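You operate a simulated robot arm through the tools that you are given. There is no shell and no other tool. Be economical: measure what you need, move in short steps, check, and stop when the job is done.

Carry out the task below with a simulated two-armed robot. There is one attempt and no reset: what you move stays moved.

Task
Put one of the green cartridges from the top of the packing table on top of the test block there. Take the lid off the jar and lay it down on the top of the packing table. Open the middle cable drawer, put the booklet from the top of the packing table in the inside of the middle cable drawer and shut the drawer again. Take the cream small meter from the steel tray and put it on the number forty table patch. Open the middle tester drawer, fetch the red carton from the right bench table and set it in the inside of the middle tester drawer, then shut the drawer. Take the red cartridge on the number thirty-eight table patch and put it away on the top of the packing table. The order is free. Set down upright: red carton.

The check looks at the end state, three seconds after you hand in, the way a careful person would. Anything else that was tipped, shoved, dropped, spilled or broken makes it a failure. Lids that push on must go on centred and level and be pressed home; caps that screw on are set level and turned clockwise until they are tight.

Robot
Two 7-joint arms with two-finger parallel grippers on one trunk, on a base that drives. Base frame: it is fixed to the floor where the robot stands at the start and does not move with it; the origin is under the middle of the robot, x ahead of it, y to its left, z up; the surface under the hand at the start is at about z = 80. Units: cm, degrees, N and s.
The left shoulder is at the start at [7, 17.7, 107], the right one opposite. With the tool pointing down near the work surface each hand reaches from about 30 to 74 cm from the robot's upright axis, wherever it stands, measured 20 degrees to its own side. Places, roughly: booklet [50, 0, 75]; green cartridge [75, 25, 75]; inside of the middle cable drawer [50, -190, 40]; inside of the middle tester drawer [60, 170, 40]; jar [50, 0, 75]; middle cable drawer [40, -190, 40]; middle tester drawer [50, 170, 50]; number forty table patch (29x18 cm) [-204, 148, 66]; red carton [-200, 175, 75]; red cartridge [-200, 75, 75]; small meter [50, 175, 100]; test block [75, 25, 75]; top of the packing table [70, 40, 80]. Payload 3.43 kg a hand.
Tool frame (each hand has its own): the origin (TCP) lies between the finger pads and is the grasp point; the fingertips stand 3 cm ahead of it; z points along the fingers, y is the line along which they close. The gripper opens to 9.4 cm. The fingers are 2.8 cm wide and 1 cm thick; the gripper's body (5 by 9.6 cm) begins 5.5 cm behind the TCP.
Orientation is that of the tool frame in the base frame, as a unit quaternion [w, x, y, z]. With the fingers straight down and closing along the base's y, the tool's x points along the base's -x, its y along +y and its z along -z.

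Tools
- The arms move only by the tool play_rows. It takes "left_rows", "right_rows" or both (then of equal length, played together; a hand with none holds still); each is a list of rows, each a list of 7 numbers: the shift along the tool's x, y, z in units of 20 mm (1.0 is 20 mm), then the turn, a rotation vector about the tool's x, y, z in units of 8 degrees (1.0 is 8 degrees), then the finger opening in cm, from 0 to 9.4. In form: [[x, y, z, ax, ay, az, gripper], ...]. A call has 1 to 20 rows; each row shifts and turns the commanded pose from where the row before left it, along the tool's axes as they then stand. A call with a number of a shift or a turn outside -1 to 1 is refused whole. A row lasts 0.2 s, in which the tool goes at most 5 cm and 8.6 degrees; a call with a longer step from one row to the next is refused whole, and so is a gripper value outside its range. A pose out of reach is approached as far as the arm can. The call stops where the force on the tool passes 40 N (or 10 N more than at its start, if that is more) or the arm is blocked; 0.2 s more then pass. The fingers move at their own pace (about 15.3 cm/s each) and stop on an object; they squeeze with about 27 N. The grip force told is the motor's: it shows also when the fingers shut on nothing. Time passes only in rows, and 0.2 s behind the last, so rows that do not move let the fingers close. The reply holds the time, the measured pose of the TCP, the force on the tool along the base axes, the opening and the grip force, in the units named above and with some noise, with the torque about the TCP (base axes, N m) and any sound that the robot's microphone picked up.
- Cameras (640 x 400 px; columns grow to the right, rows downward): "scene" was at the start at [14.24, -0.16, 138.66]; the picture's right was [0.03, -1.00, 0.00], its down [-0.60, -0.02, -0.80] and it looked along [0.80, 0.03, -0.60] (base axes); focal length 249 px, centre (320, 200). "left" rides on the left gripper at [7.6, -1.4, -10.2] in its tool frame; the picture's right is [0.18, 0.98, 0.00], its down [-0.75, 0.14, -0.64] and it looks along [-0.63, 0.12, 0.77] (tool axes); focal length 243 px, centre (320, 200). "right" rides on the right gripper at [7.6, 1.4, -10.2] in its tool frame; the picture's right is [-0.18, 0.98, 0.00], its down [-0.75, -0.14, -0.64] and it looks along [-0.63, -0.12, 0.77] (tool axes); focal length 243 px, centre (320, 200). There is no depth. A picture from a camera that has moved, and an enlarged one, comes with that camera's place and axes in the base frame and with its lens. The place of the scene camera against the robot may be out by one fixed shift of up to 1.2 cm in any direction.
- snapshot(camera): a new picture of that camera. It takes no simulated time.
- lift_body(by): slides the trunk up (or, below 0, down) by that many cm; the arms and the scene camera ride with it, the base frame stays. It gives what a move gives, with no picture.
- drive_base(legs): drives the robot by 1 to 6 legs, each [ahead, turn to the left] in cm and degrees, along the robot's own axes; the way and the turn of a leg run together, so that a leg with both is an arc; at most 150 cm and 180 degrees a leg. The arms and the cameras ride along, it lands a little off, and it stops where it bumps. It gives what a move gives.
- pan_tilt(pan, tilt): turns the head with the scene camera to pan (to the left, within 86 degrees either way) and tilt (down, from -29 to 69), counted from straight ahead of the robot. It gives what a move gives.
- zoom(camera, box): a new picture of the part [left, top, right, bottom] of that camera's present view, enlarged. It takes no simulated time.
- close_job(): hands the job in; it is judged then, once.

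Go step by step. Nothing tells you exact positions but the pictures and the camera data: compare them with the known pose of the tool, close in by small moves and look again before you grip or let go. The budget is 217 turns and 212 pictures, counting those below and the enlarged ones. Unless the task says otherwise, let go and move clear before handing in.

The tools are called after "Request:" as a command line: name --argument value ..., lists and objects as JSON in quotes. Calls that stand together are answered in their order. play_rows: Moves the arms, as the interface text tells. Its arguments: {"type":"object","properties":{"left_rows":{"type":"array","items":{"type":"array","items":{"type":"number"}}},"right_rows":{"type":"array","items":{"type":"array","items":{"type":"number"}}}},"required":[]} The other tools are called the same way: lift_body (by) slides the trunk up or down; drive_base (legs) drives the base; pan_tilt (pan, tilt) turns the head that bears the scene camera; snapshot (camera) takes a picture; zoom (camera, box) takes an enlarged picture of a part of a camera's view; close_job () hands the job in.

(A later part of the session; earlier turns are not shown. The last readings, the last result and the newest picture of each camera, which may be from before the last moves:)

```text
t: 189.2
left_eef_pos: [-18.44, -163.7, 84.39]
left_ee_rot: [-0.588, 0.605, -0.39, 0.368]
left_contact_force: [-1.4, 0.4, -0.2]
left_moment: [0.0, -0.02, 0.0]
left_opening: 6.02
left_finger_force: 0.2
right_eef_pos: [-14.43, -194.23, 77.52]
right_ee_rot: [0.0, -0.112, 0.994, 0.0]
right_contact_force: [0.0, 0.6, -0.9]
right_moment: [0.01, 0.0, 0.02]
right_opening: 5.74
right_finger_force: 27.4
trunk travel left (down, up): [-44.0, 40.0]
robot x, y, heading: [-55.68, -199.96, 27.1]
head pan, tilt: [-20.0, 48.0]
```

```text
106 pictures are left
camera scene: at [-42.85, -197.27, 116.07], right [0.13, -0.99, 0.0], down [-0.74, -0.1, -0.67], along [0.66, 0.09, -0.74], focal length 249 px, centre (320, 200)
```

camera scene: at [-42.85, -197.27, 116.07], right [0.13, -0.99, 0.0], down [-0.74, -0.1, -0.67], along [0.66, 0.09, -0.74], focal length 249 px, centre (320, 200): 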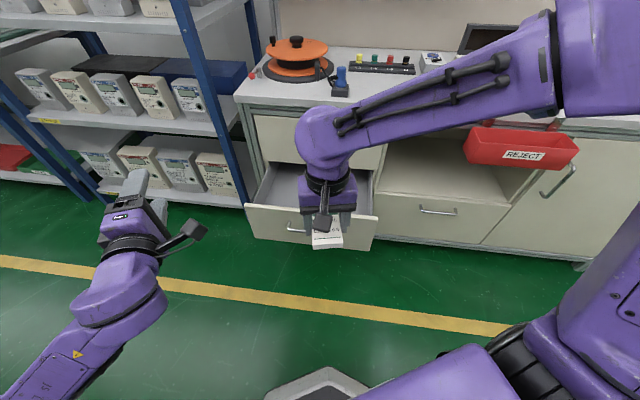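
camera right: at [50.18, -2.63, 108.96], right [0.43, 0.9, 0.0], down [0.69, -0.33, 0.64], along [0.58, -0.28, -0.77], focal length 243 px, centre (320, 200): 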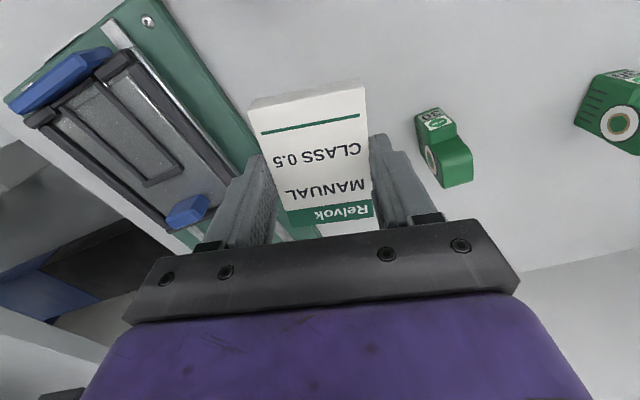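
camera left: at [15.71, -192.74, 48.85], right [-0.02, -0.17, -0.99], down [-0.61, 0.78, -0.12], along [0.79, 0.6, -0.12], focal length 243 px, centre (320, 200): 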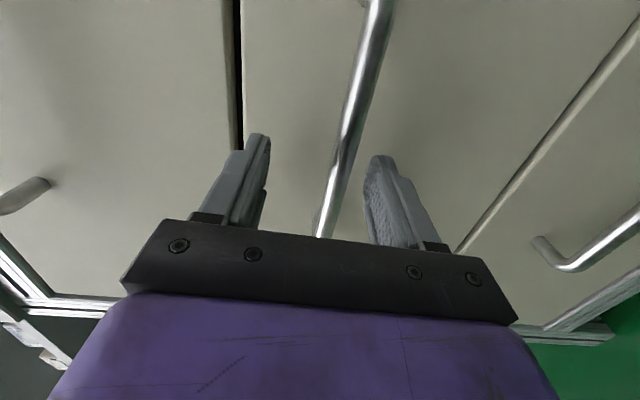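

Drive 8 cm closer, then move the booklet over the open drawer.

Request:
drive_base --legs '[[8, 0]]'

Request:
play_rows --right_rows '[[-0.875, -0.107, 0, 0, 0, 0, 4], [-0.875, -0.107, 0, 0, 0, 0, 4], [-0.875, -0.107, 0, 0, 0, 0, 4], [-0.875, -0.107, 0, 0, 0, 0, 4], [-0.875, -0.107, 0, 0, 0, 0, 4], [-0.875, -0.107, 0, 0, 0, 0, 4], [-0.875, -0.107, 0, 0, 0, 0, 4], [-0.875, -0.107, 0, 0, 0, 0, 4], [-0.875, -0.107, 0, 0, 0, 0, 4], [-0.875, -0.107, 0, 0, 0, 0, 4], [-0.875, -0.107, 0, 0, 0, 0, 4], [-0.875, -0.107, 0.7, 0, 0, 0, 4], [-0.875, -0.107, 0.7, 0, 0, 0, 4], [-0.875, -0.107, 0.7, 0, 0, 0, 4]]'

Request:
snapshot --camera "right"

Request:
snapshot --camera "scene"

```text
t: 190.3
left_eef_pos: [-10.82, -159.83, 84.2]
left_ee_rot: [-0.587, 0.605, -0.392, 0.368]
left_contact_force: [-0.1, -0.1, 0.6]
left_moment: [-0.03, -0.04, 0.05]
left_opening: 5.98
left_finger_force: 0.1
right_eef_pos: [-7.1, -190.36, 77.55]
right_ee_rot: [-0.001, -0.111, 0.994, 0.0]
right_contact_force: [-0.3, -0.1, -1.3]
right_moment: [-0.02, 0.03, 0.0]
right_opening: 5.73
right_finger_force: 27.1
trunk travel left (down, up): [-44.0, 40.0]
robot x, y, heading: [-48.26, -195.89, 27.4]
head pan, tilt: [-20.0, 48.0]
```

```text
t: 193.3
left_eef_pos: [-10.94, -159.8, 84.25]
left_ee_rot: [-0.588, 0.606, -0.391, 0.367]
left_contact_force: [0.2, 0.2, 0.2]
left_moment: [0.01, -0.04, 0.0]
left_opening: 6.0
left_finger_force: 0.0
right_eef_pos: [17.61, -187.74, 73.45]
right_ee_rot: [-0.001, -0.112, 0.994, 0.0]
right_contact_force: [0.0, 0.8, -1.0]
right_moment: [0.01, 0.01, -0.02]
right_opening: 5.69
right_finger_force: 26.7
trunk travel left (down, up): [-44.0, 40.0]
robot x, y, heading: [-48.02, -196.25, 27.3]
head pan, tilt: [-20.0, 48.0]
```

```text
105 pictures are left
camera right: at [9.88, -188.16, 83.77], right [-0.04, 1.0, 0.0], down [0.77, 0.03, 0.64], along [0.64, 0.02, -0.77], focal length 243 px, centre (320, 200)
```

right: 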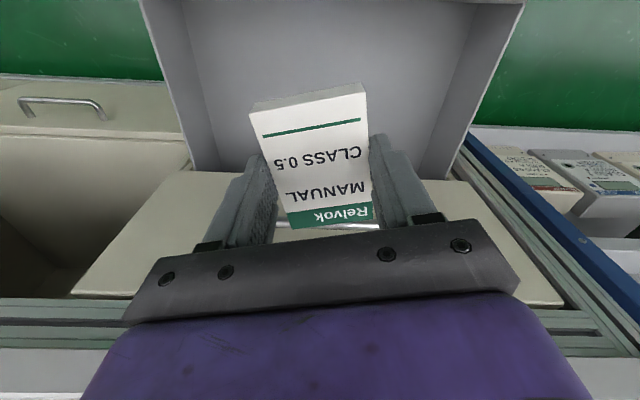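

```text
104 pictures are left
camera scene: at [-35.31, -193.41, 116.06], right [0.13, -0.99, 0.0], down [-0.74, -0.1, -0.67], along [0.66, 0.09, -0.74], focal length 249 px, centre (320, 200)
```

scene: 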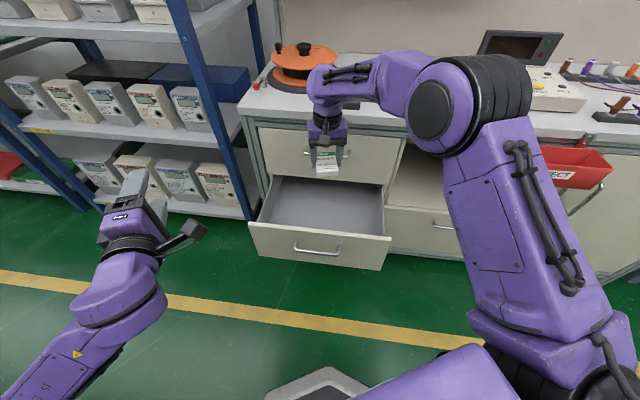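

Centred over the drawer. Lower using the trunk by 26 cm, then look.

Request:
lift_body --by -26

Request:
snapshot --camera "right"

Request:
snapshot --camera "scene"

```text
t: 196.0
left_eef_pos: [-10.91, -159.85, 58.34]
left_ee_rot: [-0.588, 0.606, -0.39, 0.368]
left_contact_force: [-0.7, -0.3, -0.1]
left_moment: [-0.02, -0.02, 0.01]
left_opening: 6.0
left_finger_force: 0.1
right_eef_pos: [17.42, -187.91, 47.5]
right_ee_rot: [0.0, -0.112, 0.994, 0.0]
right_contact_force: [-0.5, -0.5, -0.7]
right_moment: [0.01, 0.0, 0.01]
right_opening: 5.72
right_finger_force: 27.5
trunk travel left (down, up): [-18.0, 66.0]
robot x, y, heading: [-48.15, -196.06, 27.3]
head pan, tilt: [-20.0, 48.0]
```

```text
103 pictures are left
camera right: at [9.79, -188.18, 57.83], right [-0.04, 1.0, 0.0], down [0.77, 0.03, 0.64], along [0.64, 0.02, -0.77], focal length 243 px, centre (320, 200)
```

right: 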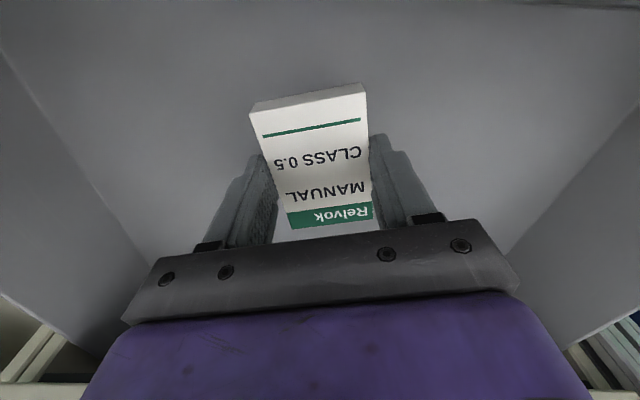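

```text
102 pictures are left
camera scene: at [-35.4, -193.42, 90.07], right [0.13, -0.99, 0.0], down [-0.74, -0.1, -0.67], along [0.66, 0.09, -0.74], focal length 249 px, centre (320, 200)
```

scene: 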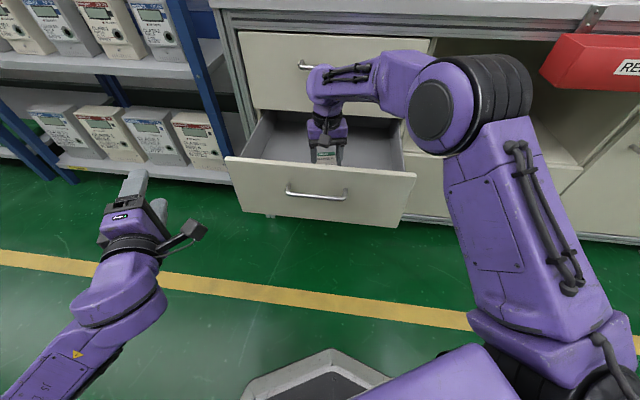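

Request:
play_rows --right_rows '[[0, 0, 0.2, 0, 0, 0, 4], [0, 0, 0.2, 0, 0, 0, 4], [0, 0, 0.15, 0, 0, 0, 4], [0, 0, 0.15, 0, 0, 0, 4], [0, 0, 0.1, 0, 0, 0, 4], [0, 0, 0.1, 0, 0, 0, 4]]'

Request:
play_rows --right_rows '[[0, 0, 0.1, 0, 0, 0, 4], [0, 0, 0.1, 0, 0, 0, 4], [0, 0, 0.1, 0, 0, 0, 4], [0, 0, 0.1, 0, 0, 0, 4]]'

```text
t: 197.4
left_eef_pos: [-11.06, -159.71, 58.23]
left_ee_rot: [-0.588, 0.605, -0.391, 0.368]
left_contact_force: [-0.5, 0.8, 0.3]
left_moment: [-0.03, 0.0, 0.01]
left_opening: 6.03
left_finger_force: 0.2
right_eef_pos: [17.57, -187.94, 45.55]
right_ee_rot: [-0.001, -0.11, 0.994, 0.0]
right_contact_force: [-1.0, 1.2, -0.2]
right_moment: [0.02, 0.01, 0.0]
right_opening: 5.74
right_finger_force: 26.6
trunk travel left (down, up): [-18.0, 66.0]
robot x, y, heading: [-48.32, -196.22, 27.4]
head pan, tilt: [-20.0, 48.0]
```

```text
t: 198.4
left_eef_pos: [-10.97, -159.84, 58.32]
left_ee_rot: [-0.588, 0.605, -0.39, 0.368]
left_contact_force: [-0.3, 0.7, 0.1]
left_moment: [-0.02, -0.03, 0.02]
left_opening: 6.0
left_finger_force: 0.1
right_eef_pos: [17.77, -187.88, 44.79]
right_ee_rot: [-0.002, -0.111, 0.994, 0.0]
right_contact_force: [-0.7, -0.1, 0.2]
right_moment: [0.0, -0.02, 0.0]
right_opening: 5.71
right_finger_force: 26.7
trunk travel left (down, up): [-18.0, 66.0]
robot x, y, heading: [-48.21, -196.33, 27.5]
head pan, tilt: [-20.0, 48.0]
```

Request:
play_rows --right_rows '[[0, 0, 0.15, 0, 0, 0, 4], [0, 0, 0.15, 0, 0, 0, 4], [0, 0, 0.15, 0, 0, 0, 4], [0, 0, 0.15, 0, 0, 0, 4], [0, 0, 0.15, 0, 0, 0, 4]]'

Request:
snapshot --camera "right"

```text
t: 199.6
left_eef_pos: [-11.22, -159.9, 58.58]
left_ee_rot: [-0.588, 0.605, -0.39, 0.369]
left_contact_force: [0.0, 0.0, 0.6]
left_moment: [-0.03, 0.01, -0.01]
left_opening: 5.97
left_finger_force: 0.1
right_eef_pos: [17.61, -187.89, 43.88]
right_ee_rot: [0.003, -0.111, 0.994, 0.001]
right_contact_force: [1.4, 0.3, 29.0]
right_moment: [0.0, -0.06, -0.01]
right_opening: 5.72
right_finger_force: 27.0
trunk travel left (down, up): [-18.0, 66.0]
robot x, y, heading: [-48.13, -196.63, 27.3]
head pan, tilt: [-20.0, 48.0]
```

```text
101 pictures are left
camera right: at [9.77, -188.2, 54.26], right [-0.04, 1.0, 0.0], down [0.76, 0.03, 0.65], along [0.65, 0.03, -0.76], focal length 243 px, centre (320, 200)
```

right: 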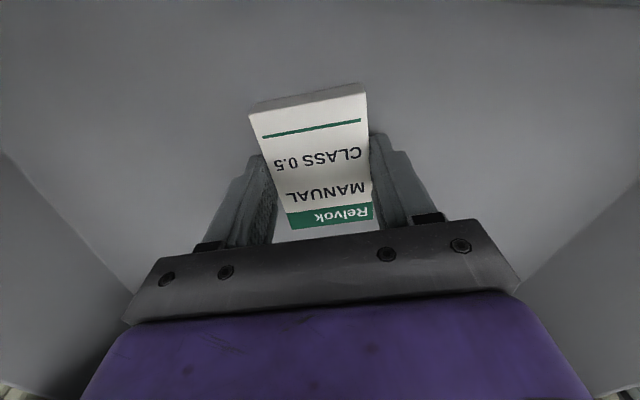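

Touching the drawer floor. Ease up, open, and raise.

Request:
play_rows --right_rows '[[0, 0, -0.2, 0, 0, 0, 4], [0, 0, 0, 0, 0, 0, 6], [0, 0, 0, 0, 0, 0, 7.5], [0, 0, 0, 0, 0, 0, 7.5], [0, 0, -0.5, 0, 0, 0, 7.5], [0, 0, -0.8, 0, 0, 0, 7.5], [0, 0, -0.8, 0, 0, 0, 7.5]]'

Request:
snapshot --camera "right"

Request:
lift_body --by 32

```text
t: 201.2
left_eef_pos: [-11.09, -159.85, 58.37]
left_ee_rot: [-0.588, 0.605, -0.391, 0.368]
left_contact_force: [-0.4, -0.2, 0.2]
left_moment: [0.0, -0.01, 0.03]
left_opening: 5.99
left_finger_force: 0.0
right_eef_pos: [17.54, -187.75, 47.85]
right_ee_rot: [-0.001, -0.111, 0.994, 0.0]
right_contact_force: [0.0, 0.3, -0.6]
right_moment: [-0.01, -0.04, 0.0]
right_opening: 7.48
right_finger_force: 0.0
trunk travel left (down, up): [-18.0, 66.0]
robot x, y, heading: [-48.21, -196.2, 27.5]
head pan, tilt: [-20.0, 48.0]
```

```text
100 pictures are left
camera right: at [9.78, -188.21, 58.16], right [-0.04, 1.0, 0.0], down [0.77, 0.03, 0.64], along [0.64, 0.02, -0.77], focal length 243 px, centre (320, 200)
```

right: 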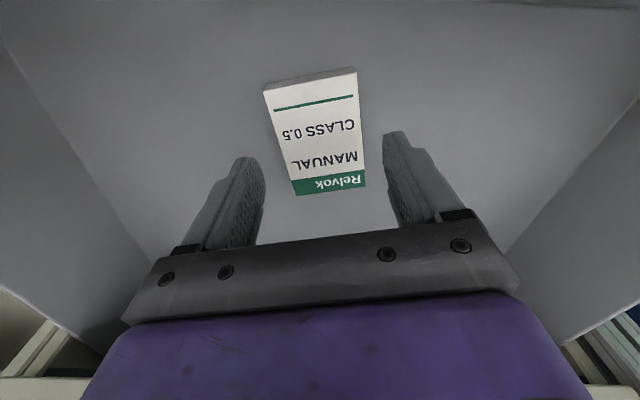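

```text
t: 204.3
left_eef_pos: [-10.99, -159.81, 90.37]
left_ee_rot: [-0.588, 0.605, -0.39, 0.368]
left_contact_force: [-0.1, 0.6, -0.2]
left_moment: [-0.02, 0.03, -0.01]
left_opening: 5.98
left_finger_force: 0.0
right_eef_pos: [17.4, -187.84, 79.77]
right_ee_rot: [-0.001, -0.112, 0.994, -0.001]
right_contact_force: [-0.7, -0.2, -0.5]
right_moment: [0.02, 0.0, -0.02]
right_opening: 7.5
right_finger_force: 0.1
trunk travel left (down, up): [-50.0, 34.0]
robot x, y, heading: [-48.49, -196.3, 27.4]
head pan, tilt: [-20.0, 48.0]
```

Booklet lies flat inside. Retract the right hand, back off and turn square; then push the drawer shut with the left fingers.

Request:
play_rows --right_rows '[[0.95, 0, 0, 0, 0, 0, 7.5], [0.95, 0, 0, 0, 0, 0, 7.5], [0.95, 0, 0, 0, 0, 0, 7.5], [0.95, 0, 0, 0, 0, 0, 7.5], [0.95, 0, 0, 0, 0, 0, 7.5], [0.95, 0, 0, 0, 0, 0, 7.5], [0.95, 0, 0, 0, 0, 0, 7.5], [0.95, 0, 0, 0, 0, 0, 7.5], [0.95, 0, 0, 0, 0, 0, 7.5], [0.95, 0, 0, 0, 0, 0, 7.5], [0.95, 0, 0, 0, 0, 0, 7.5], [0.95, 0, 0, 0, 0, 0, 7.5], [0.95, 0, 0, 0, 0, 0, 7.5]]' --left_rows '[[0, 0, 0, 0, 0, 0, 3], [0, 0, 0, 0, 0, 0, 0], [0, 0, 0, 0, 0, 0, 0], [0, 0, 0, 0, 0, 0, 0], [0, 0, 0, 0, 0, 0, 0], [0, 0, 0, 0, 0, 0, 0], [0, 0, 0, 0, 0, 0, 0], [0, 0, 0, 0, 0, 0, 0], [0, 0, 0, 0, 0, 0, 0], [0, 0, 0, 0, 0, 0, 0], [0, 0, 0, 0, 0, 0, 0], [0, 0, 0, 0, 0, 0, 0], [0, 0, 0, 0, 0, 0, 0]]'

Request:
drive_base --legs '[[-16, 0], [0, -27.4]]'

Request:
lift_body --by -38

Request:
pan_tilt --pan 10 --tilt 35

Request:
snapshot --camera "scene"

```text
t: 207.1
left_eef_pos: [-11.04, -159.98, 90.29]
left_ee_rot: [-0.588, 0.605, -0.391, 0.367]
left_contact_force: [0.3, -0.6, 0.3]
left_moment: [-0.02, 0.02, 0.02]
left_opening: 0.0
left_finger_force: 27.1
right_eef_pos: [-6.6, -193.37, 79.99]
right_ee_rot: [0.0, -0.111, 0.994, 0.0]
right_contact_force: [-0.8, 0.0, 1.0]
right_moment: [0.0, -0.01, -0.03]
right_opening: 7.49
right_finger_force: 0.1
trunk travel left (down, up): [-50.0, 34.0]
robot x, y, heading: [-48.27, -196.34, 27.4]
head pan, tilt: [-20.0, 48.0]
```

```text
t: 209.9
left_eef_pos: [-12.28, -188.24, 90.33]
left_ee_rot: [0.485, -0.496, 0.522, -0.496]
left_contact_force: [0.1, -0.3, -0.9]
left_moment: [0.03, 0.0, 0.02]
left_opening: 0.0
left_finger_force: 26.8
right_eef_pos: [-23.92, -219.94, 79.83]
right_ee_rot: [0.0, 0.126, 0.992, 0.0]
right_contact_force: [0.2, -0.2, 0.1]
right_moment: [0.02, 0.03, 0.0]
right_opening: 7.5
right_finger_force: 0.0
trunk travel left (down, up): [-50.0, 34.0]
robot x, y, heading: [-62.37, -203.6, -0.1]
head pan, tilt: [-20.0, 48.0]
```

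```text
t: 213.6
left_eef_pos: [-12.35, -188.17, 52.32]
left_ee_rot: [0.485, -0.496, 0.523, -0.495]
left_contact_force: [-0.2, -0.1, 0.0]
left_moment: [0.04, 0.01, 0.03]
left_opening: 0.0
left_finger_force: 27.7
right_eef_pos: [-23.87, -219.91, 41.85]
right_ee_rot: [0.001, 0.127, 0.992, 0.0]
right_contact_force: [-0.2, -0.8, 0.3]
right_moment: [-0.01, 0.0, 0.02]
right_opening: 7.54
right_finger_force: 0.1
trunk travel left (down, up): [-12.0, 72.0]
robot x, y, heading: [-62.45, -203.47, 0.0]
head pan, tilt: [-20.0, 48.0]
```

```text
t: 214.5
left_eef_pos: [-12.33, -188.12, 52.44]
left_ee_rot: [0.484, -0.497, 0.522, -0.496]
left_contact_force: [0.4, -0.3, -0.1]
left_moment: [0.04, -0.02, -0.01]
left_opening: 0.02
left_finger_force: 26.6
right_eef_pos: [-23.85, -220.04, 41.74]
right_ee_rot: [0.0, 0.126, 0.992, 0.0]
right_contact_force: [-0.1, 0.3, 0.8]
right_moment: [0.0, 0.01, 0.02]
right_opening: 7.47
right_finger_force: 0.0
trunk travel left (down, up): [-12.0, 72.0]
robot x, y, heading: [-62.07, -203.45, 0.1]
head pan, tilt: [10.0, 35.0]
```

```text
99 pictures are left
camera scene: at [-47.99, -202.41, 85.96], right [0.17, -0.98, 0.0], down [-0.57, -0.1, -0.82], along [0.81, 0.14, -0.57], focal length 249 px, centre (320, 200)
```

scene: 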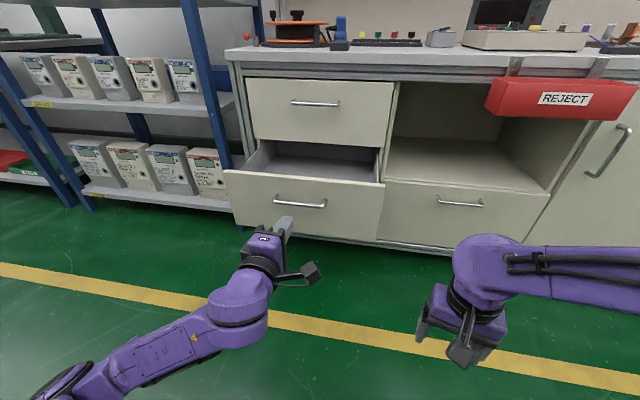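

Drive ahead to push the drawer shut.

Request:
lift_body --by -1.2

Request:
drive_base --legs '[[34, 0]]'

Request:
snapshot --camera "scene"

```text
t: 215.1
left_eef_pos: [-12.39, -188.17, 51.11]
left_ee_rot: [0.484, -0.496, 0.522, -0.496]
left_contact_force: [0.2, -0.4, -0.2]
left_moment: [0.02, 0.0, -0.03]
left_opening: 0.01
left_finger_force: 27.1
right_eef_pos: [-23.82, -219.88, 40.66]
right_ee_rot: [0.0, 0.126, 0.992, 0.0]
right_contact_force: [-0.8, 0.0, -1.1]
right_moment: [0.02, -0.02, 0.01]
right_opening: 7.5
right_finger_force: 0.1
trunk travel left (down, up): [-10.8, 73.2]
robot x, y, heading: [-62.35, -203.49, -0.1]
head pan, tilt: [10.0, 35.0]
```

```text
t: 217.4
left_eef_pos: [22.02, -188.47, 51.19]
left_ee_rot: [0.483, -0.495, 0.523, -0.498]
left_contact_force: [0.1, -0.3, 0.4]
left_moment: [-0.02, 0.02, 0.03]
left_opening: 0.0
left_finger_force: 26.5
right_eef_pos: [10.37, -220.13, 40.67]
right_ee_rot: [0.0, 0.129, 0.992, 0.0]
right_contact_force: [-0.1, -0.2, 0.1]
right_moment: [-0.02, -0.03, 0.0]
right_opening: 7.51
right_finger_force: 0.0
trunk travel left (down, up): [-10.8, 73.2]
robot x, y, heading: [-27.77, -203.63, -0.1]
head pan, tilt: [10.0, 35.0]
```

```text
98 pictures are left
camera scene: at [-13.64, -202.5, 84.77], right [0.17, -0.99, 0.0], down [-0.57, -0.1, -0.82], along [0.81, 0.14, -0.57], focal length 249 px, centre (320, 200)
```

scene: 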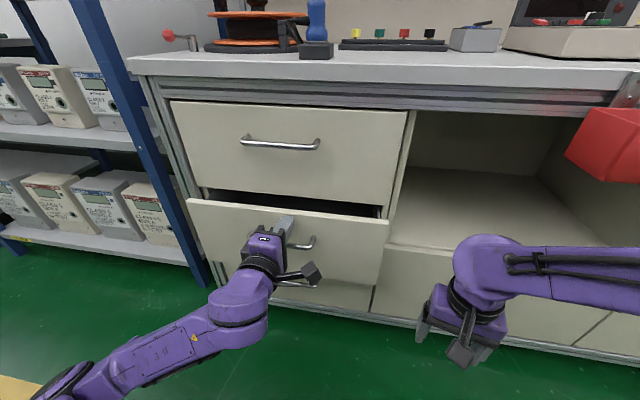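

Request:
drive_base --legs '[[4, 0]]'

Request:
snapshot --camera "scene"

```text
t: 218.2
left_eef_pos: [26.09, -188.52, 51.12]
left_ee_rot: [0.483, -0.495, 0.524, -0.497]
left_contact_force: [0.0, -0.3, 0.0]
left_moment: [0.01, -0.03, 0.01]
left_opening: 0.0
left_finger_force: 27.1
right_eef_pos: [14.49, -220.26, 40.59]
right_ee_rot: [0.0, 0.129, 0.992, 0.0]
right_contact_force: [0.2, -0.2, -0.5]
right_moment: [-0.02, 0.01, 0.01]
right_opening: 7.48
right_finger_force: 0.1
trunk travel left (down, up): [-10.8, 73.2]
robot x, y, heading: [-23.59, -203.57, -0.2]
head pan, tilt: [10.0, 35.0]
```

```text
97 pictures are left
camera scene: at [-9.49, -202.53, 84.77], right [0.17, -0.99, 0.0], down [-0.57, -0.1, -0.82], along [0.81, 0.14, -0.57], focal length 249 px, centre (320, 200)
```

scene: 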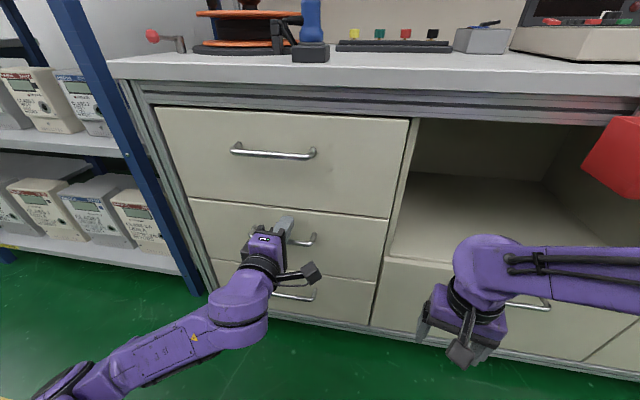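

Request:
play_rows --left_rows '[[0, 0, 0.2, 0, 0, 0, 0], [0, 0, 0.2, 0, 0, 0, 0], [0, 0, 0.2, 0, 0, 0, 0], [0, 0, 0.2, 0, 0, 0, 0], [0, 0, 0.2, 0, 0, 0, 0]]'

Request:
zoom --camera "scene" --box '[130, 80, 430, 340]'

```text
t: 219.3
left_eef_pos: [27.51, -188.41, 51.07]
left_ee_rot: [0.482, -0.495, 0.524, -0.498]
left_contact_force: [-12.2, 1.6, 1.2]
left_moment: [-0.01, -0.15, 0.19]
left_opening: 0.01
left_finger_force: 26.6
right_eef_pos: [14.4, -220.03, 40.69]
right_ee_rot: [0.0, 0.129, 0.992, 0.0]
right_contact_force: [0.6, 0.7, 0.2]
right_moment: [0.0, 0.0, 0.03]
right_opening: 7.49
right_finger_force: 0.1
trunk travel left (down, up): [-10.8, 73.2]
robot x, y, heading: [-23.81, -203.71, 0.0]
head pan, tilt: [10.0, 35.0]
stopped in row 5 (left hand): the force on the tool passed its limit at 52 N (the readings are from after the stop); the commanded pose is now the measured one
```

```text
1.54 times, centred on (280, 210) of scene
camera zoom: at [-9.65, -202.47, 84.79], right [0.17, -0.98, 0.0], down [-0.56, -0.1, -0.82], along [0.81, 0.14, -0.57], focal length 383 px, centre (382, 185)
```

zoom: 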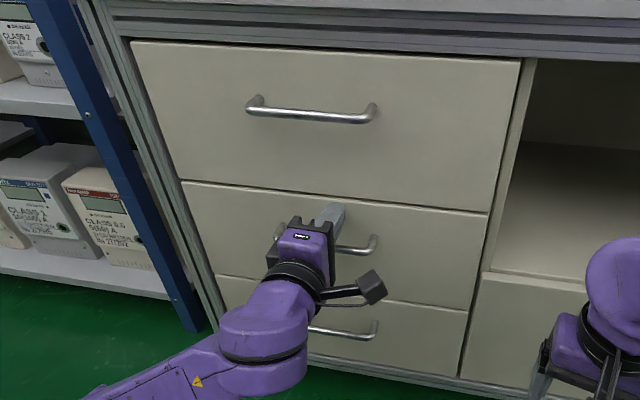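

Drawer is shut. Back away, raise the trunk, and drive across to the tester cabinet on the left (y≈170).

Request:
drive_base --legs '[[-38, 0], [0, 90]]'

Request:
lift_body --by 40

Request:
drive_base --legs '[[120, 0], [120, 0]]'

Request:
pan_tilt --pan -40 --tilt 35

Request:
snapshot --camera "scene"

Request:
pan_tilt --pan 60 --tilt 30

Request:
snapshot --camera "scene"

```text
t: 225.5
left_eef_pos: [-76.27, -152.21, 50.9]
left_ee_rot: [-0.692, 0.722, -0.023, 0.01]
left_contact_force: [0.5, 0.7, 0.5]
left_moment: [-0.01, 0.03, 0.03]
left_opening: 0.0
left_finger_force: 26.9
right_eef_pos: [-44.69, -165.33, 40.44]
right_ee_rot: [0.0, -0.61, 0.792, 0.0]
right_contact_force: [0.0, 0.6, -0.4]
right_moment: [0.01, 0.0, 0.0]
right_opening: 7.51
right_finger_force: 0.1
trunk travel left (down, up): [-10.8, 73.2]
robot x, y, heading: [-61.19, -203.8, 89.8]
head pan, tilt: [10.0, 35.0]
```

```text
t: 229.3
left_eef_pos: [-76.28, -152.41, 90.92]
left_ee_rot: [-0.692, 0.722, -0.023, 0.011]
left_contact_force: [-0.1, -0.3, -0.4]
left_moment: [0.02, 0.04, 0.02]
left_opening: 0.0
left_finger_force: 27.0
right_eef_pos: [-44.65, -165.35, 80.68]
right_ee_rot: [0.001, -0.61, 0.793, 0.0]
right_contact_force: [-0.1, -0.6, -0.4]
right_moment: [0.0, 0.0, -0.02]
right_opening: 7.5
right_finger_force: 0.1
trunk travel left (down, up): [-50.8, 33.2]
robot x, y, heading: [-61.06, -203.5, 90.0]
head pan, tilt: [10.0, 35.0]
```

```text
t: 241.2
left_eef_pos: [-72.24, 89.53, 90.9]
left_ee_rot: [-0.692, 0.721, -0.028, 0.017]
left_contact_force: [0.1, 0.8, 0.4]
left_moment: [0.01, -0.03, 0.01]
left_opening: 0.0
left_finger_force: 27.3
right_eef_pos: [-40.87, 75.97, 80.53]
right_ee_rot: [-0.001, -0.603, 0.797, -0.001]
right_contact_force: [0.1, 0.8, 0.5]
right_moment: [-0.02, 0.0, 0.01]
right_opening: 7.5
right_finger_force: 0.0
trunk travel left (down, up): [-50.8, 33.2]
robot x, y, heading: [-57.9, 38.32, 88.7]
head pan, tilt: [10.0, 35.0]
```

```text
t: 242.4
left_eef_pos: [-72.11, 89.63, 90.89]
left_ee_rot: [-0.691, 0.722, -0.029, 0.016]
left_contact_force: [0.1, 0.6, -0.3]
left_moment: [0.01, 0.02, 0.01]
left_opening: 0.0
left_finger_force: 27.1
right_eef_pos: [-40.79, 76.05, 80.65]
right_ee_rot: [0.001, -0.603, 0.798, 0.001]
right_contact_force: [-0.2, 0.5, -0.4]
right_moment: [0.0, 0.0, -0.02]
right_opening: 7.51
right_finger_force: 0.0
trunk travel left (down, up): [-50.8, 33.2]
robot x, y, heading: [-58.17, 38.07, 89.0]
head pan, tilt: [-40.0, 35.0]
```

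```text
95 pictures are left
camera scene: at [-51.64, 49.19, 124.77], right [0.75, -0.66, 0.0], down [-0.38, -0.43, -0.82], along [0.54, 0.62, -0.57], focal length 249 px, centre (320, 200)
```

scene: 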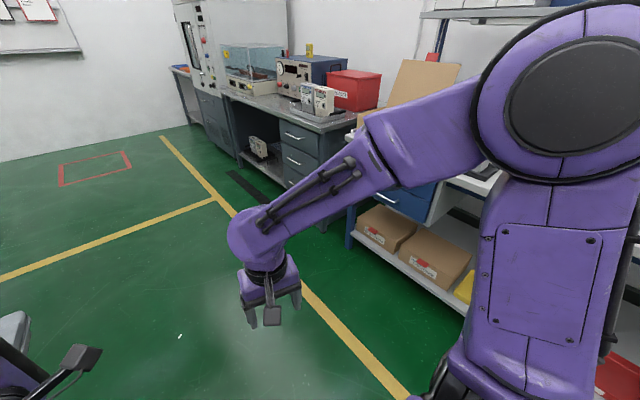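

```text
t: 244.1
left_eef_pos: [-72.19, 89.66, 90.95]
left_ee_rot: [-0.692, 0.721, -0.029, 0.017]
left_contact_force: [0.8, -1.5, 0.4]
left_moment: [0.03, 0.0, -0.02]
left_opening: 0.01
left_finger_force: 26.6
right_eef_pos: [-40.86, 75.89, 80.61]
right_ee_rot: [0.0, -0.603, 0.798, 0.0]
right_contact_force: [-0.7, -0.9, -0.4]
right_moment: [-0.03, 0.02, 0.01]
right_opening: 7.51
right_finger_force: 0.0
trunk travel left (down, up): [-50.8, 33.2]
robot x, y, heading: [-58.15, 37.88, 88.7]
head pan, tilt: [60.0, 30.0]
```

```text
94 pictures are left
camera scene: at [-65.17, 47.25, 125.55], right [0.52, 0.85, 0.0], down [0.43, -0.26, -0.87], along [-0.74, 0.45, -0.5], focal length 249 px, centre (320, 200)
```

scene: 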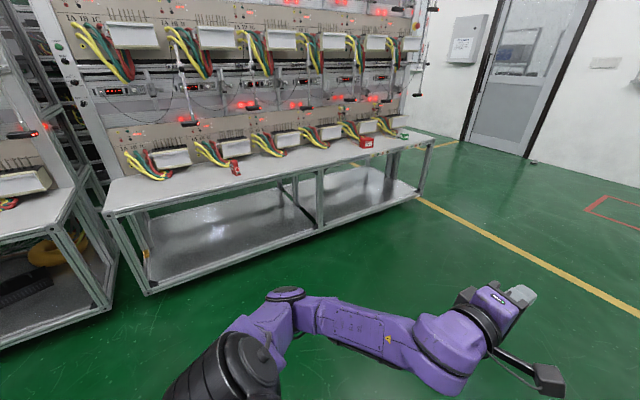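

The tester bench with its grey drawers is at y≈150–180. Drive 112 cm further and turn to face it.

Request:
drive_base --legs '[[112, 0], [0, -89]]'

Request:
pan_tilt --pan 5 --tilt 40

Request:
snapshot --camera "scene"

```text
t: 253.6
left_eef_pos: [-3.86, 163.89, 90.83]
left_ee_rot: [0.48, -0.492, 0.528, -0.498]
left_contact_force: [-0.8, -0.5, 0.7]
left_moment: [-0.03, -0.01, 0.04]
left_opening: 0.01
left_finger_force: 26.8
right_eef_pos: [-17.22, 132.4, 80.55]
right_ee_rot: [0.0, 0.131, 0.991, 0.0]
right_contact_force: [-0.1, -1.0, -0.9]
right_moment: [0.0, -0.01, 0.01]
right_opening: 7.48
right_finger_force: 0.1
trunk travel left (down, up): [-50.8, 33.2]
robot x, y, heading: [-55.06, 149.34, -0.5]
head pan, tilt: [60.0, 30.0]
```

```text
t: 254.8
left_eef_pos: [-3.82, 163.86, 90.93]
left_ee_rot: [0.48, -0.492, 0.528, -0.499]
left_contact_force: [0.1, -0.1, 0.5]
left_moment: [-0.03, 0.0, -0.01]
left_opening: 0.02
left_finger_force: 27.0
right_eef_pos: [-17.12, 132.49, 80.55]
right_ee_rot: [-0.001, 0.131, 0.991, 0.0]
right_contact_force: [-0.2, 0.1, -0.4]
right_moment: [0.01, 0.04, 0.0]
right_opening: 7.49
right_finger_force: 0.0
trunk travel left (down, up): [-50.8, 33.2]
robot x, y, heading: [-55.17, 148.95, -0.3]
head pan, tilt: [5.0, 40.0]
```

```text
93 pictures are left
camera scene: at [-41.34, 149.48, 124.01], right [0.08, -1.0, 0.0], down [-0.64, -0.05, -0.77], along [0.76, 0.06, -0.64], focal length 249 px, centre (320, 200)
```

scene: 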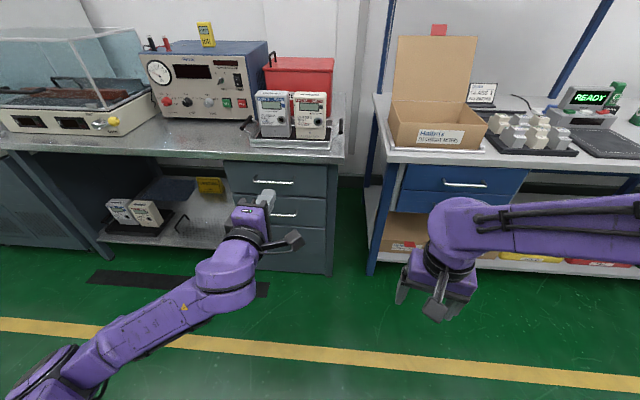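

Middle tester handle ≈(32,170.5,53.7). Lower the trunk, shift the left hand 6.5 cm left, and look with zoom at the meters too.

Request:
zoom --camera "scene" --box '[220, 60, 360, 170]'

Request:
lift_body --by -37

Request:
play_rows --left_rows '[[-0.8, 0, 0, 0, 0, 0, 6], [-0.8, 0, 0, 0, 0, 0, 6], [-0.8, 0, 0, 0, 0, 0, 6], [-0.8, 0, 0, 0, 0, 0, 6]]'

Request:
drive_base --legs '[[20, 0]]'

Request:
snapshot --camera "scene"

Request:
snapshot --camera "left"

```text
3.64 times, centred on (290, 115) of scene
camera zoom: at [-41.34, 149.48, 124.01], right [0.08, -1.0, 0.0], down [-0.64, -0.05, -0.77], along [0.76, 0.06, -0.64], focal length 905 px, centre (429, 509)
```

zoom: 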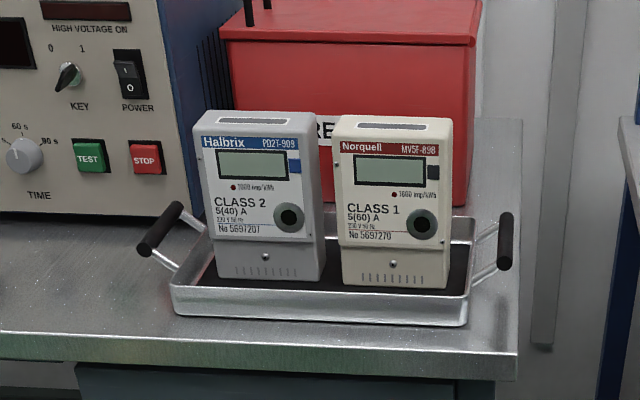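

```text
t: 258.4
left_eef_pos: [-3.95, 163.87, 53.85]
left_ee_rot: [0.48, -0.493, 0.528, -0.498]
left_contact_force: [0.3, -0.9, -0.5]
left_moment: [0.03, 0.01, 0.0]
left_opening: 0.01
left_finger_force: 26.8
right_eef_pos: [-17.17, 132.58, 43.65]
right_ee_rot: [0.001, 0.132, 0.991, 0.0]
right_contact_force: [-0.5, 1.0, -0.1]
right_moment: [0.01, -0.01, 0.02]
right_opening: 7.5
right_finger_force: 0.0
trunk travel left (down, up): [-13.8, 70.2]
robot x, y, heading: [-55.36, 149.07, -0.3]
head pan, tilt: [5.0, 40.0]
```

```text
t: 259.4
left_eef_pos: [-1.81, 168.27, 54.18]
left_ee_rot: [0.481, -0.492, 0.528, -0.497]
left_contact_force: [0.6, -0.7, 0.1]
left_moment: [-0.01, -0.02, 0.0]
left_opening: 5.98
left_finger_force: 0.0
left hand out of reach, approached as far as the arm can: row 3, 4
right_eef_pos: [-17.14, 132.45, 43.68]
right_ee_rot: [0.0, 0.131, 0.991, 0.0]
right_contact_force: [-0.6, 0.0, 0.7]
right_moment: [-0.02, -0.04, -0.01]
right_opening: 7.48
right_finger_force: 0.1
trunk travel left (down, up): [-13.8, 70.2]
robot x, y, heading: [-55.49, 149.24, -0.4]
head pan, tilt: [5.0, 40.0]
```

```text
t: 261.0
left_eef_pos: [18.01, 168.24, 54.24]
left_ee_rot: [0.481, -0.493, 0.528, -0.497]
left_contact_force: [0.8, 0.2, 0.5]
left_moment: [0.0, 0.0, -0.04]
left_opening: 6.02
left_finger_force: 0.0
right_eef_pos: [2.79, 132.38, 43.55]
right_ee_rot: [0.0, 0.13, 0.991, 0.0]
right_contact_force: [-0.4, -0.5, -0.4]
right_moment: [0.0, 0.0, 0.0]
right_opening: 7.5
right_finger_force: 0.2
trunk travel left (down, up): [-13.8, 70.2]
robot x, y, heading: [-35.51, 149.39, -0.4]
head pan, tilt: [5.0, 40.0]
```

```text
91 pictures are left
camera scene: at [-21.33, 149.33, 87.01], right [0.08, -1.0, 0.0], down [-0.64, -0.05, -0.77], along [0.76, 0.06, -0.64], focal length 249 px, centre (320, 200)
```

scene: 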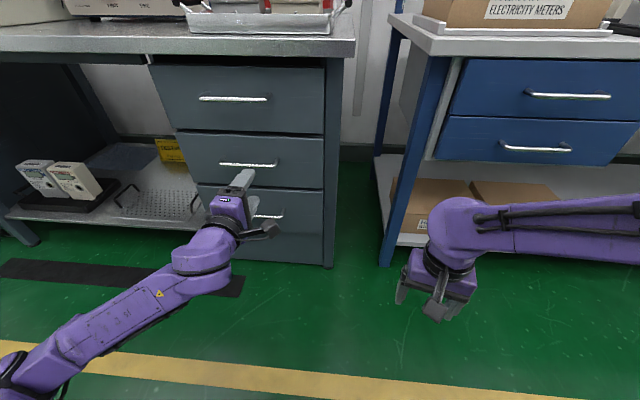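

```text
90 pictures are left
camera left: at [7.54, 161.1, 55.98], right [-0.05, -0.16, -0.99], down [-0.61, 0.79, -0.1], along [0.79, 0.59, -0.14], focal length 243 px, centre (320, 200)
```

left: 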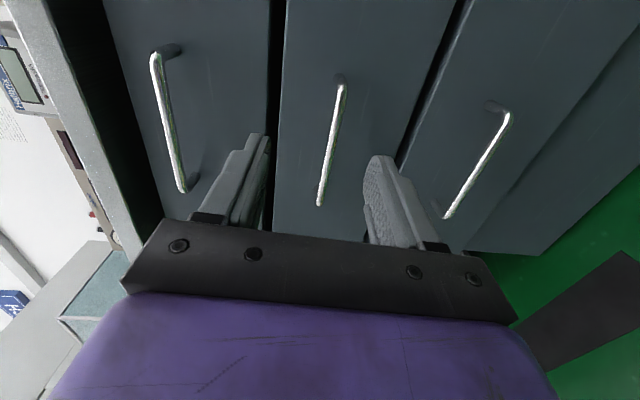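

Turn 2° left for alignment, lower 2 cm, and approach 9 cm.

Request:
lift_body --by -2

Request:
drive_base --legs '[[0, 2.3], [9, 0]]'

Request:
snapshot --camera "left"

Request:
zoom --camera "scene" --box '[140, 80, 360, 270]'

```text
t: 261.7
left_eef_pos: [18.05, 168.31, 52.28]
left_ee_rot: [0.481, -0.492, 0.527, -0.498]
left_contact_force: [0.0, -0.3, -0.3]
left_moment: [0.03, -0.01, -0.01]
left_opening: 5.98
left_finger_force: 0.1
right_eef_pos: [2.81, 132.33, 41.61]
right_ee_rot: [0.0, 0.13, 0.991, 0.0]
right_contact_force: [-1.1, 0.2, 0.6]
right_moment: [0.0, 0.01, 0.01]
right_opening: 7.5
right_finger_force: 0.1
trunk travel left (down, up): [-11.8, 72.2]
robot x, y, heading: [-35.44, 149.12, -0.4]
head pan, tilt: [5.0, 40.0]
```

```text
t: 263.2
left_eef_pos: [26.4, 170.55, 52.3]
left_ee_rot: [0.49, -0.503, 0.518, -0.488]
left_contact_force: [-0.8, -1.1, -0.4]
left_moment: [0.0, 0.01, 0.0]
left_opening: 6.0
left_finger_force: 0.1
right_eef_pos: [12.52, 134.13, 41.56]
right_ee_rot: [0.0, 0.111, 0.994, 0.0]
right_contact_force: [-0.1, 0.4, -0.2]
right_moment: [0.02, 0.0, -0.01]
right_opening: 7.5
right_finger_force: 0.1
trunk travel left (down, up): [-11.8, 72.2]
robot x, y, heading: [-26.33, 149.28, 1.7]
head pan, tilt: [5.0, 40.0]
```

```text
89 pictures are left
camera left: at [16.14, 163.04, 53.98], right [-0.04, -0.17, -0.99], down [-0.64, 0.76, -0.1], along [0.77, 0.62, -0.14], focal length 243 px, centre (320, 200)
```

left: 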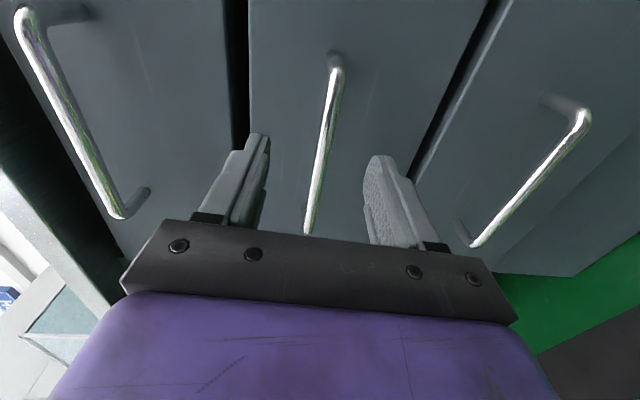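

```text
2.11 times, centred on (250, 175) of scene
camera zoom: at [-12.28, 150.15, 85.01], right [0.12, -0.99, 0.0], down [-0.64, -0.08, -0.77], along [0.76, 0.09, -0.64], focal length 524 px, centre (467, 253)
```

zoom: 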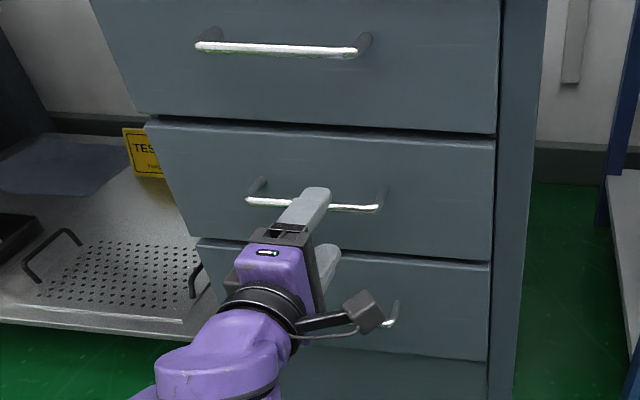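

Bar at x≈32; advance 4.5 cm, grip, and pull back.

Request:
drive_base --legs '[[4.5, 0]]'

Request:
play_rows --left_rows '[[0, 0, 0, 0, 0, 0, 3], [0, 0, 0, 0, 0, 0, 1], [0, 0, 0, 0, 0, 0, 0], [0, 0, 0, 0, 0, 0, 0]]'

Request:
snapshot --camera "left"

```text
t: 264.1
left_eef_pos: [30.79, 170.72, 52.24]
left_ee_rot: [0.49, -0.502, 0.518, -0.489]
left_contact_force: [-0.1, 0.0, 0.4]
left_moment: [0.0, 0.03, 0.0]
left_opening: 6.02
left_finger_force: 0.2
right_eef_pos: [16.97, 134.24, 41.7]
right_ee_rot: [0.0, 0.112, 0.994, 0.0]
right_contact_force: [-0.5, 0.0, -0.1]
right_moment: [0.02, -0.01, 0.01]
right_opening: 7.52
right_finger_force: 0.0
trunk travel left (down, up): [-11.8, 72.2]
robot x, y, heading: [-21.64, 149.72, 1.8]
head pan, tilt: [5.0, 40.0]
```

```text
t: 265.1
left_eef_pos: [30.82, 170.79, 51.72]
left_ee_rot: [0.484, -0.507, 0.521, -0.487]
left_contact_force: [0.0, 4.2, -8.8]
left_moment: [-1.37, 0.24, 0.04]
left_opening: 1.18
left_finger_force: 44.5
right_eef_pos: [17.01, 134.35, 41.53]
right_ee_rot: [-0.001, 0.112, 0.994, -0.001]
right_contact_force: [0.2, 0.8, -0.1]
right_moment: [0.01, 0.01, 0.01]
right_opening: 7.5
right_finger_force: 0.0
trunk travel left (down, up): [-11.8, 72.2]
robot x, y, heading: [-21.58, 149.5, 2.1]
head pan, tilt: [5.0, 40.0]
stopped in row 4 (left hand): the force on the tool passed its limit at 42 N (the readings are from after the stop); the commanded pose is now the measured one
```

```text
87 pictures are left
camera left: at [20.58, 163.18, 53.58], right [-0.06, -0.17, -0.98], down [-0.64, 0.76, -0.09], along [0.77, 0.62, -0.15], focal length 243 px, centre (320, 200)
```

left: 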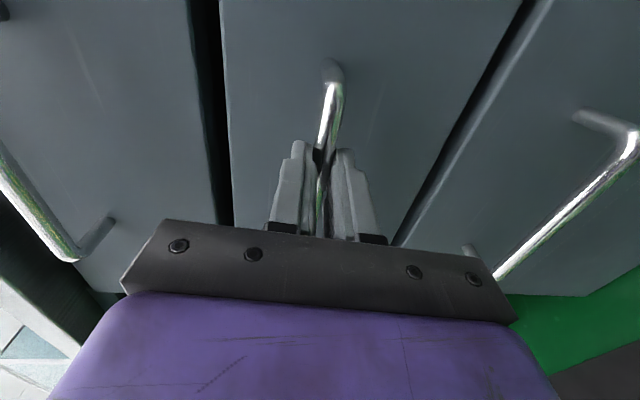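

Gripped. Pull 25 cm.

Request:
drive_base --legs '[[-12, -1], [-13, 0]]'

Request:
snapshot --camera "scene"

```text
t: 266.1
left_eef_pos: [24.75, 170.54, 51.65]
left_ee_rot: [0.49, -0.508, 0.52, -0.481]
left_contact_force: [1.6, 4.0, -4.1]
left_moment: [-1.41, 0.13, 0.05]
left_opening: 1.2
left_finger_force: 44.6
right_eef_pos: [10.41, 133.91, 41.7]
right_ee_rot: [0.0, 0.114, 0.993, -0.001]
right_contact_force: [0.2, -0.3, 1.0]
right_moment: [-0.01, -0.06, 0.02]
right_opening: 7.48
right_finger_force: 0.1
trunk travel left (down, up): [-11.8, 72.2]
robot x, y, heading: [-28.71, 149.17, 1.7]
head pan, tilt: [5.0, 40.0]
stopped in leg 1: the force on the tool passed its limit at 44 N (the readings are from after the stop); the commanded pose is now the measured one
```

```text
86 pictures are left
camera scene: at [-14.34, 150.13, 85.02], right [0.12, -0.99, 0.0], down [-0.64, -0.07, -0.77], along [0.76, 0.09, -0.64], focal length 249 px, centre (320, 200)
```

scene: 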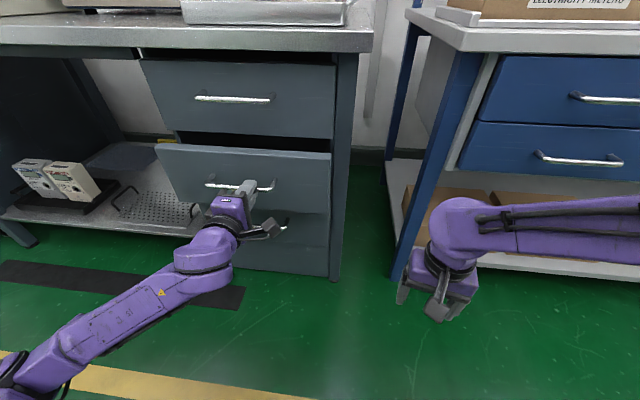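

Opens fine; continue straight back.

Request:
drive_base --legs '[[-18, 0]]'

Request:
snapshot --camera "scene"

```text
t: 267.7
left_eef_pos: [7.81, 170.77, 51.65]
left_ee_rot: [0.496, -0.51, 0.517, -0.476]
left_contact_force: [1.9, 4.4, -3.6]
left_moment: [-1.39, 0.09, 0.06]
left_opening: 1.21
left_finger_force: 45.1
right_eef_pos: [-6.51, 133.45, 41.69]
right_ee_rot: [0.001, 0.114, 0.993, 0.0]
right_contact_force: [0.0, 0.4, 0.2]
right_moment: [-0.01, -0.01, 0.02]
right_opening: 7.5
right_finger_force: 0.1
trunk travel left (down, up): [-11.8, 72.2]
robot x, y, heading: [-45.23, 149.29, 1.7]
head pan, tilt: [5.0, 40.0]
stopped in leg 1: the force on the tool passed its limit at 42 N (the readings are from after the stop); the commanded pose is now the measured one
```

```text
85 pictures are left
camera scene: at [-31.35, 149.72, 85.01], right [0.12, -0.99, 0.0], down [-0.64, -0.08, -0.77], along [0.76, 0.09, -0.64], focal length 249 px, centre (320, 200)
```

scene: 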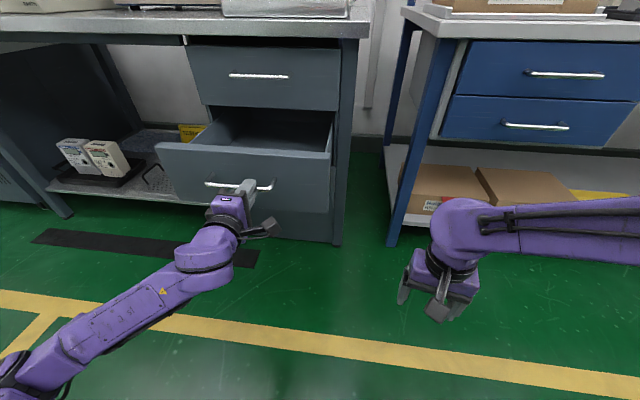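

Open about 23 cm. Release, back off, raise the trunk, and tip the left hand down (closing along x) to fetch the cream meter.

Request:
play_rows --left_rows '[[0, 0, 0, 0, 0, 0, 3], [0, 0, 0, 0, 0, 0, 6], [0, 0, 0, 0, 0, 0, 6]]'

Request:
drive_base --legs '[[-9, 0]]'

Request:
lift_body --by 40

Request:
lift_body --by 15

Request:
play_rows --left_rows '[[0, 0, 0, -0.94, 0, 0, 9.4], [0, 0, 0, -0.94, 0, 0, 9.4], [0, 0, 0, -0.94, 0, 0, 9.4], [0, 0, 0, -0.94, 0, 0, 9.4], [0, 0, 0, -0.94, 0, 0, 9.4], [0, 0, 0, -0.94, 0, 0, 9.4], [0, 0, 0, -0.94, 0, 0, 9.4], [0, 0, 0, -0.94, 0, 0, 9.4], [0, 0, 0, -0.94, 0, 0, 9.4], [0, 0, 0, -0.94, 0, 0, 9.4], [0, 0, 0, -0.94, 0, 0, 9.4], [0, 0, 0, -0.9, 0, 0, 9.4]]'

Request:
snapshot --camera "scene"

```text
t: 268.5
left_eef_pos: [7.65, 170.63, 51.82]
left_ee_rot: [0.496, -0.51, 0.518, -0.475]
left_contact_force: [0.8, 0.4, -0.5]
left_moment: [-0.01, -0.02, -0.02]
left_opening: 5.99
left_finger_force: 0.0
right_eef_pos: [-6.58, 133.47, 41.64]
right_ee_rot: [0.0, 0.115, 0.993, 0.001]
right_contact_force: [-0.4, -0.3, -0.4]
right_moment: [-0.01, -0.01, 0.01]
right_opening: 7.49
right_finger_force: 0.0
trunk travel left (down, up): [-11.8, 72.2]
robot x, y, heading: [-45.71, 148.58, 2.1]
head pan, tilt: [5.0, 40.0]
```

```text
t: 269.6
left_eef_pos: [-1.54, 170.45, 51.79]
left_ee_rot: [0.497, -0.509, 0.518, -0.474]
left_contact_force: [-0.1, -0.2, -0.1]
left_moment: [-0.01, 0.02, 0.03]
left_opening: 6.02
left_finger_force: 0.1
right_eef_pos: [-15.96, 133.13, 41.62]
right_ee_rot: [0.0, 0.114, 0.993, 0.0]
right_contact_force: [0.4, -0.6, -0.8]
right_moment: [-0.04, 0.01, -0.01]
right_opening: 7.5
right_finger_force: 0.1
trunk travel left (down, up): [-11.8, 72.2]
robot x, y, heading: [-55.22, 148.49, 1.9]
head pan, tilt: [5.0, 40.0]
```

```text
t: 273.4
left_eef_pos: [-1.58, 170.33, 91.67]
left_ee_rot: [0.496, -0.51, 0.518, -0.475]
left_contact_force: [0.4, 0.2, 0.1]
left_moment: [0.01, 0.0, 0.0]
left_opening: 6.02
left_finger_force: 0.1
right_eef_pos: [-15.92, 133.15, 81.75]
right_ee_rot: [0.0, 0.114, 0.993, 0.001]
right_contact_force: [-0.6, -0.8, -0.1]
right_moment: [0.03, 0.02, -0.02]
right_opening: 7.5
right_finger_force: 0.0
trunk travel left (down, up): [-51.8, 32.2]
robot x, y, heading: [-54.82, 148.79, 2.3]
head pan, tilt: [5.0, 40.0]
```

```text
t: 275.2
left_eef_pos: [-1.55, 170.32, 106.73]
left_ee_rot: [0.496, -0.509, 0.518, -0.476]
left_contact_force: [-0.3, 0.0, 0.7]
left_moment: [-0.01, -0.03, 0.02]
left_opening: 5.99
left_finger_force: 0.1
right_eef_pos: [-15.87, 133.12, 96.65]
right_ee_rot: [0.0, 0.114, 0.994, -0.001]
right_contact_force: [-0.6, 0.0, 0.1]
right_moment: [0.02, 0.0, 0.01]
right_opening: 7.49
right_finger_force: 0.0
trunk travel left (down, up): [-66.8, 17.2]
robot x, y, heading: [-54.29, 148.37, 2.0]
head pan, tilt: [5.0, 40.0]
```

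```text
t: 277.8
left_eef_pos: [-0.09, 166.65, 98.41]
left_ee_rot: [0.288, -0.642, 0.659, -0.265]
left_contact_force: [0.9, 0.0, -0.1]
left_moment: [-0.01, -0.02, -0.01]
left_opening: 9.4
left_finger_force: 0.1
left hand out of reach, approached as far as the arm can: row 4, 5, 6, 7, 8, 9, 10, 11, 12
right_eef_pos: [-15.93, 133.0, 96.59]
right_ee_rot: [0.0, 0.115, 0.993, 0.0]
right_contact_force: [-0.7, -0.5, 0.8]
right_moment: [0.03, 0.03, 0.0]
right_opening: 7.5
right_finger_force: 0.1
trunk travel left (down, up): [-66.8, 17.2]
robot x, y, heading: [-54.42, 148.67, 1.8]
head pan, tilt: [5.0, 40.0]
```

```text
84 pictures are left
camera scene: at [-40.7, 149.32, 140.01], right [0.12, -0.99, 0.0], down [-0.64, -0.08, -0.77], along [0.76, 0.09, -0.64], focal length 249 px, centre (320, 200)
```

scene: 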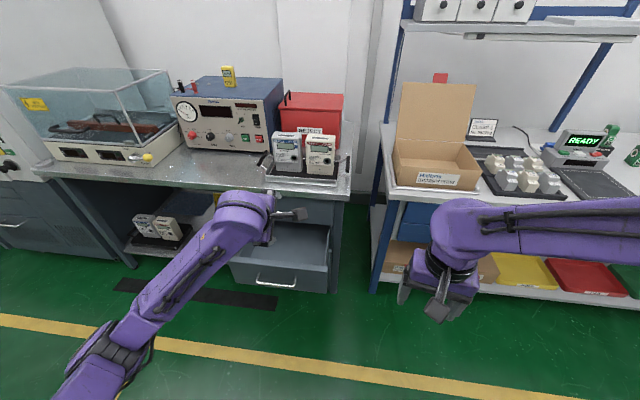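

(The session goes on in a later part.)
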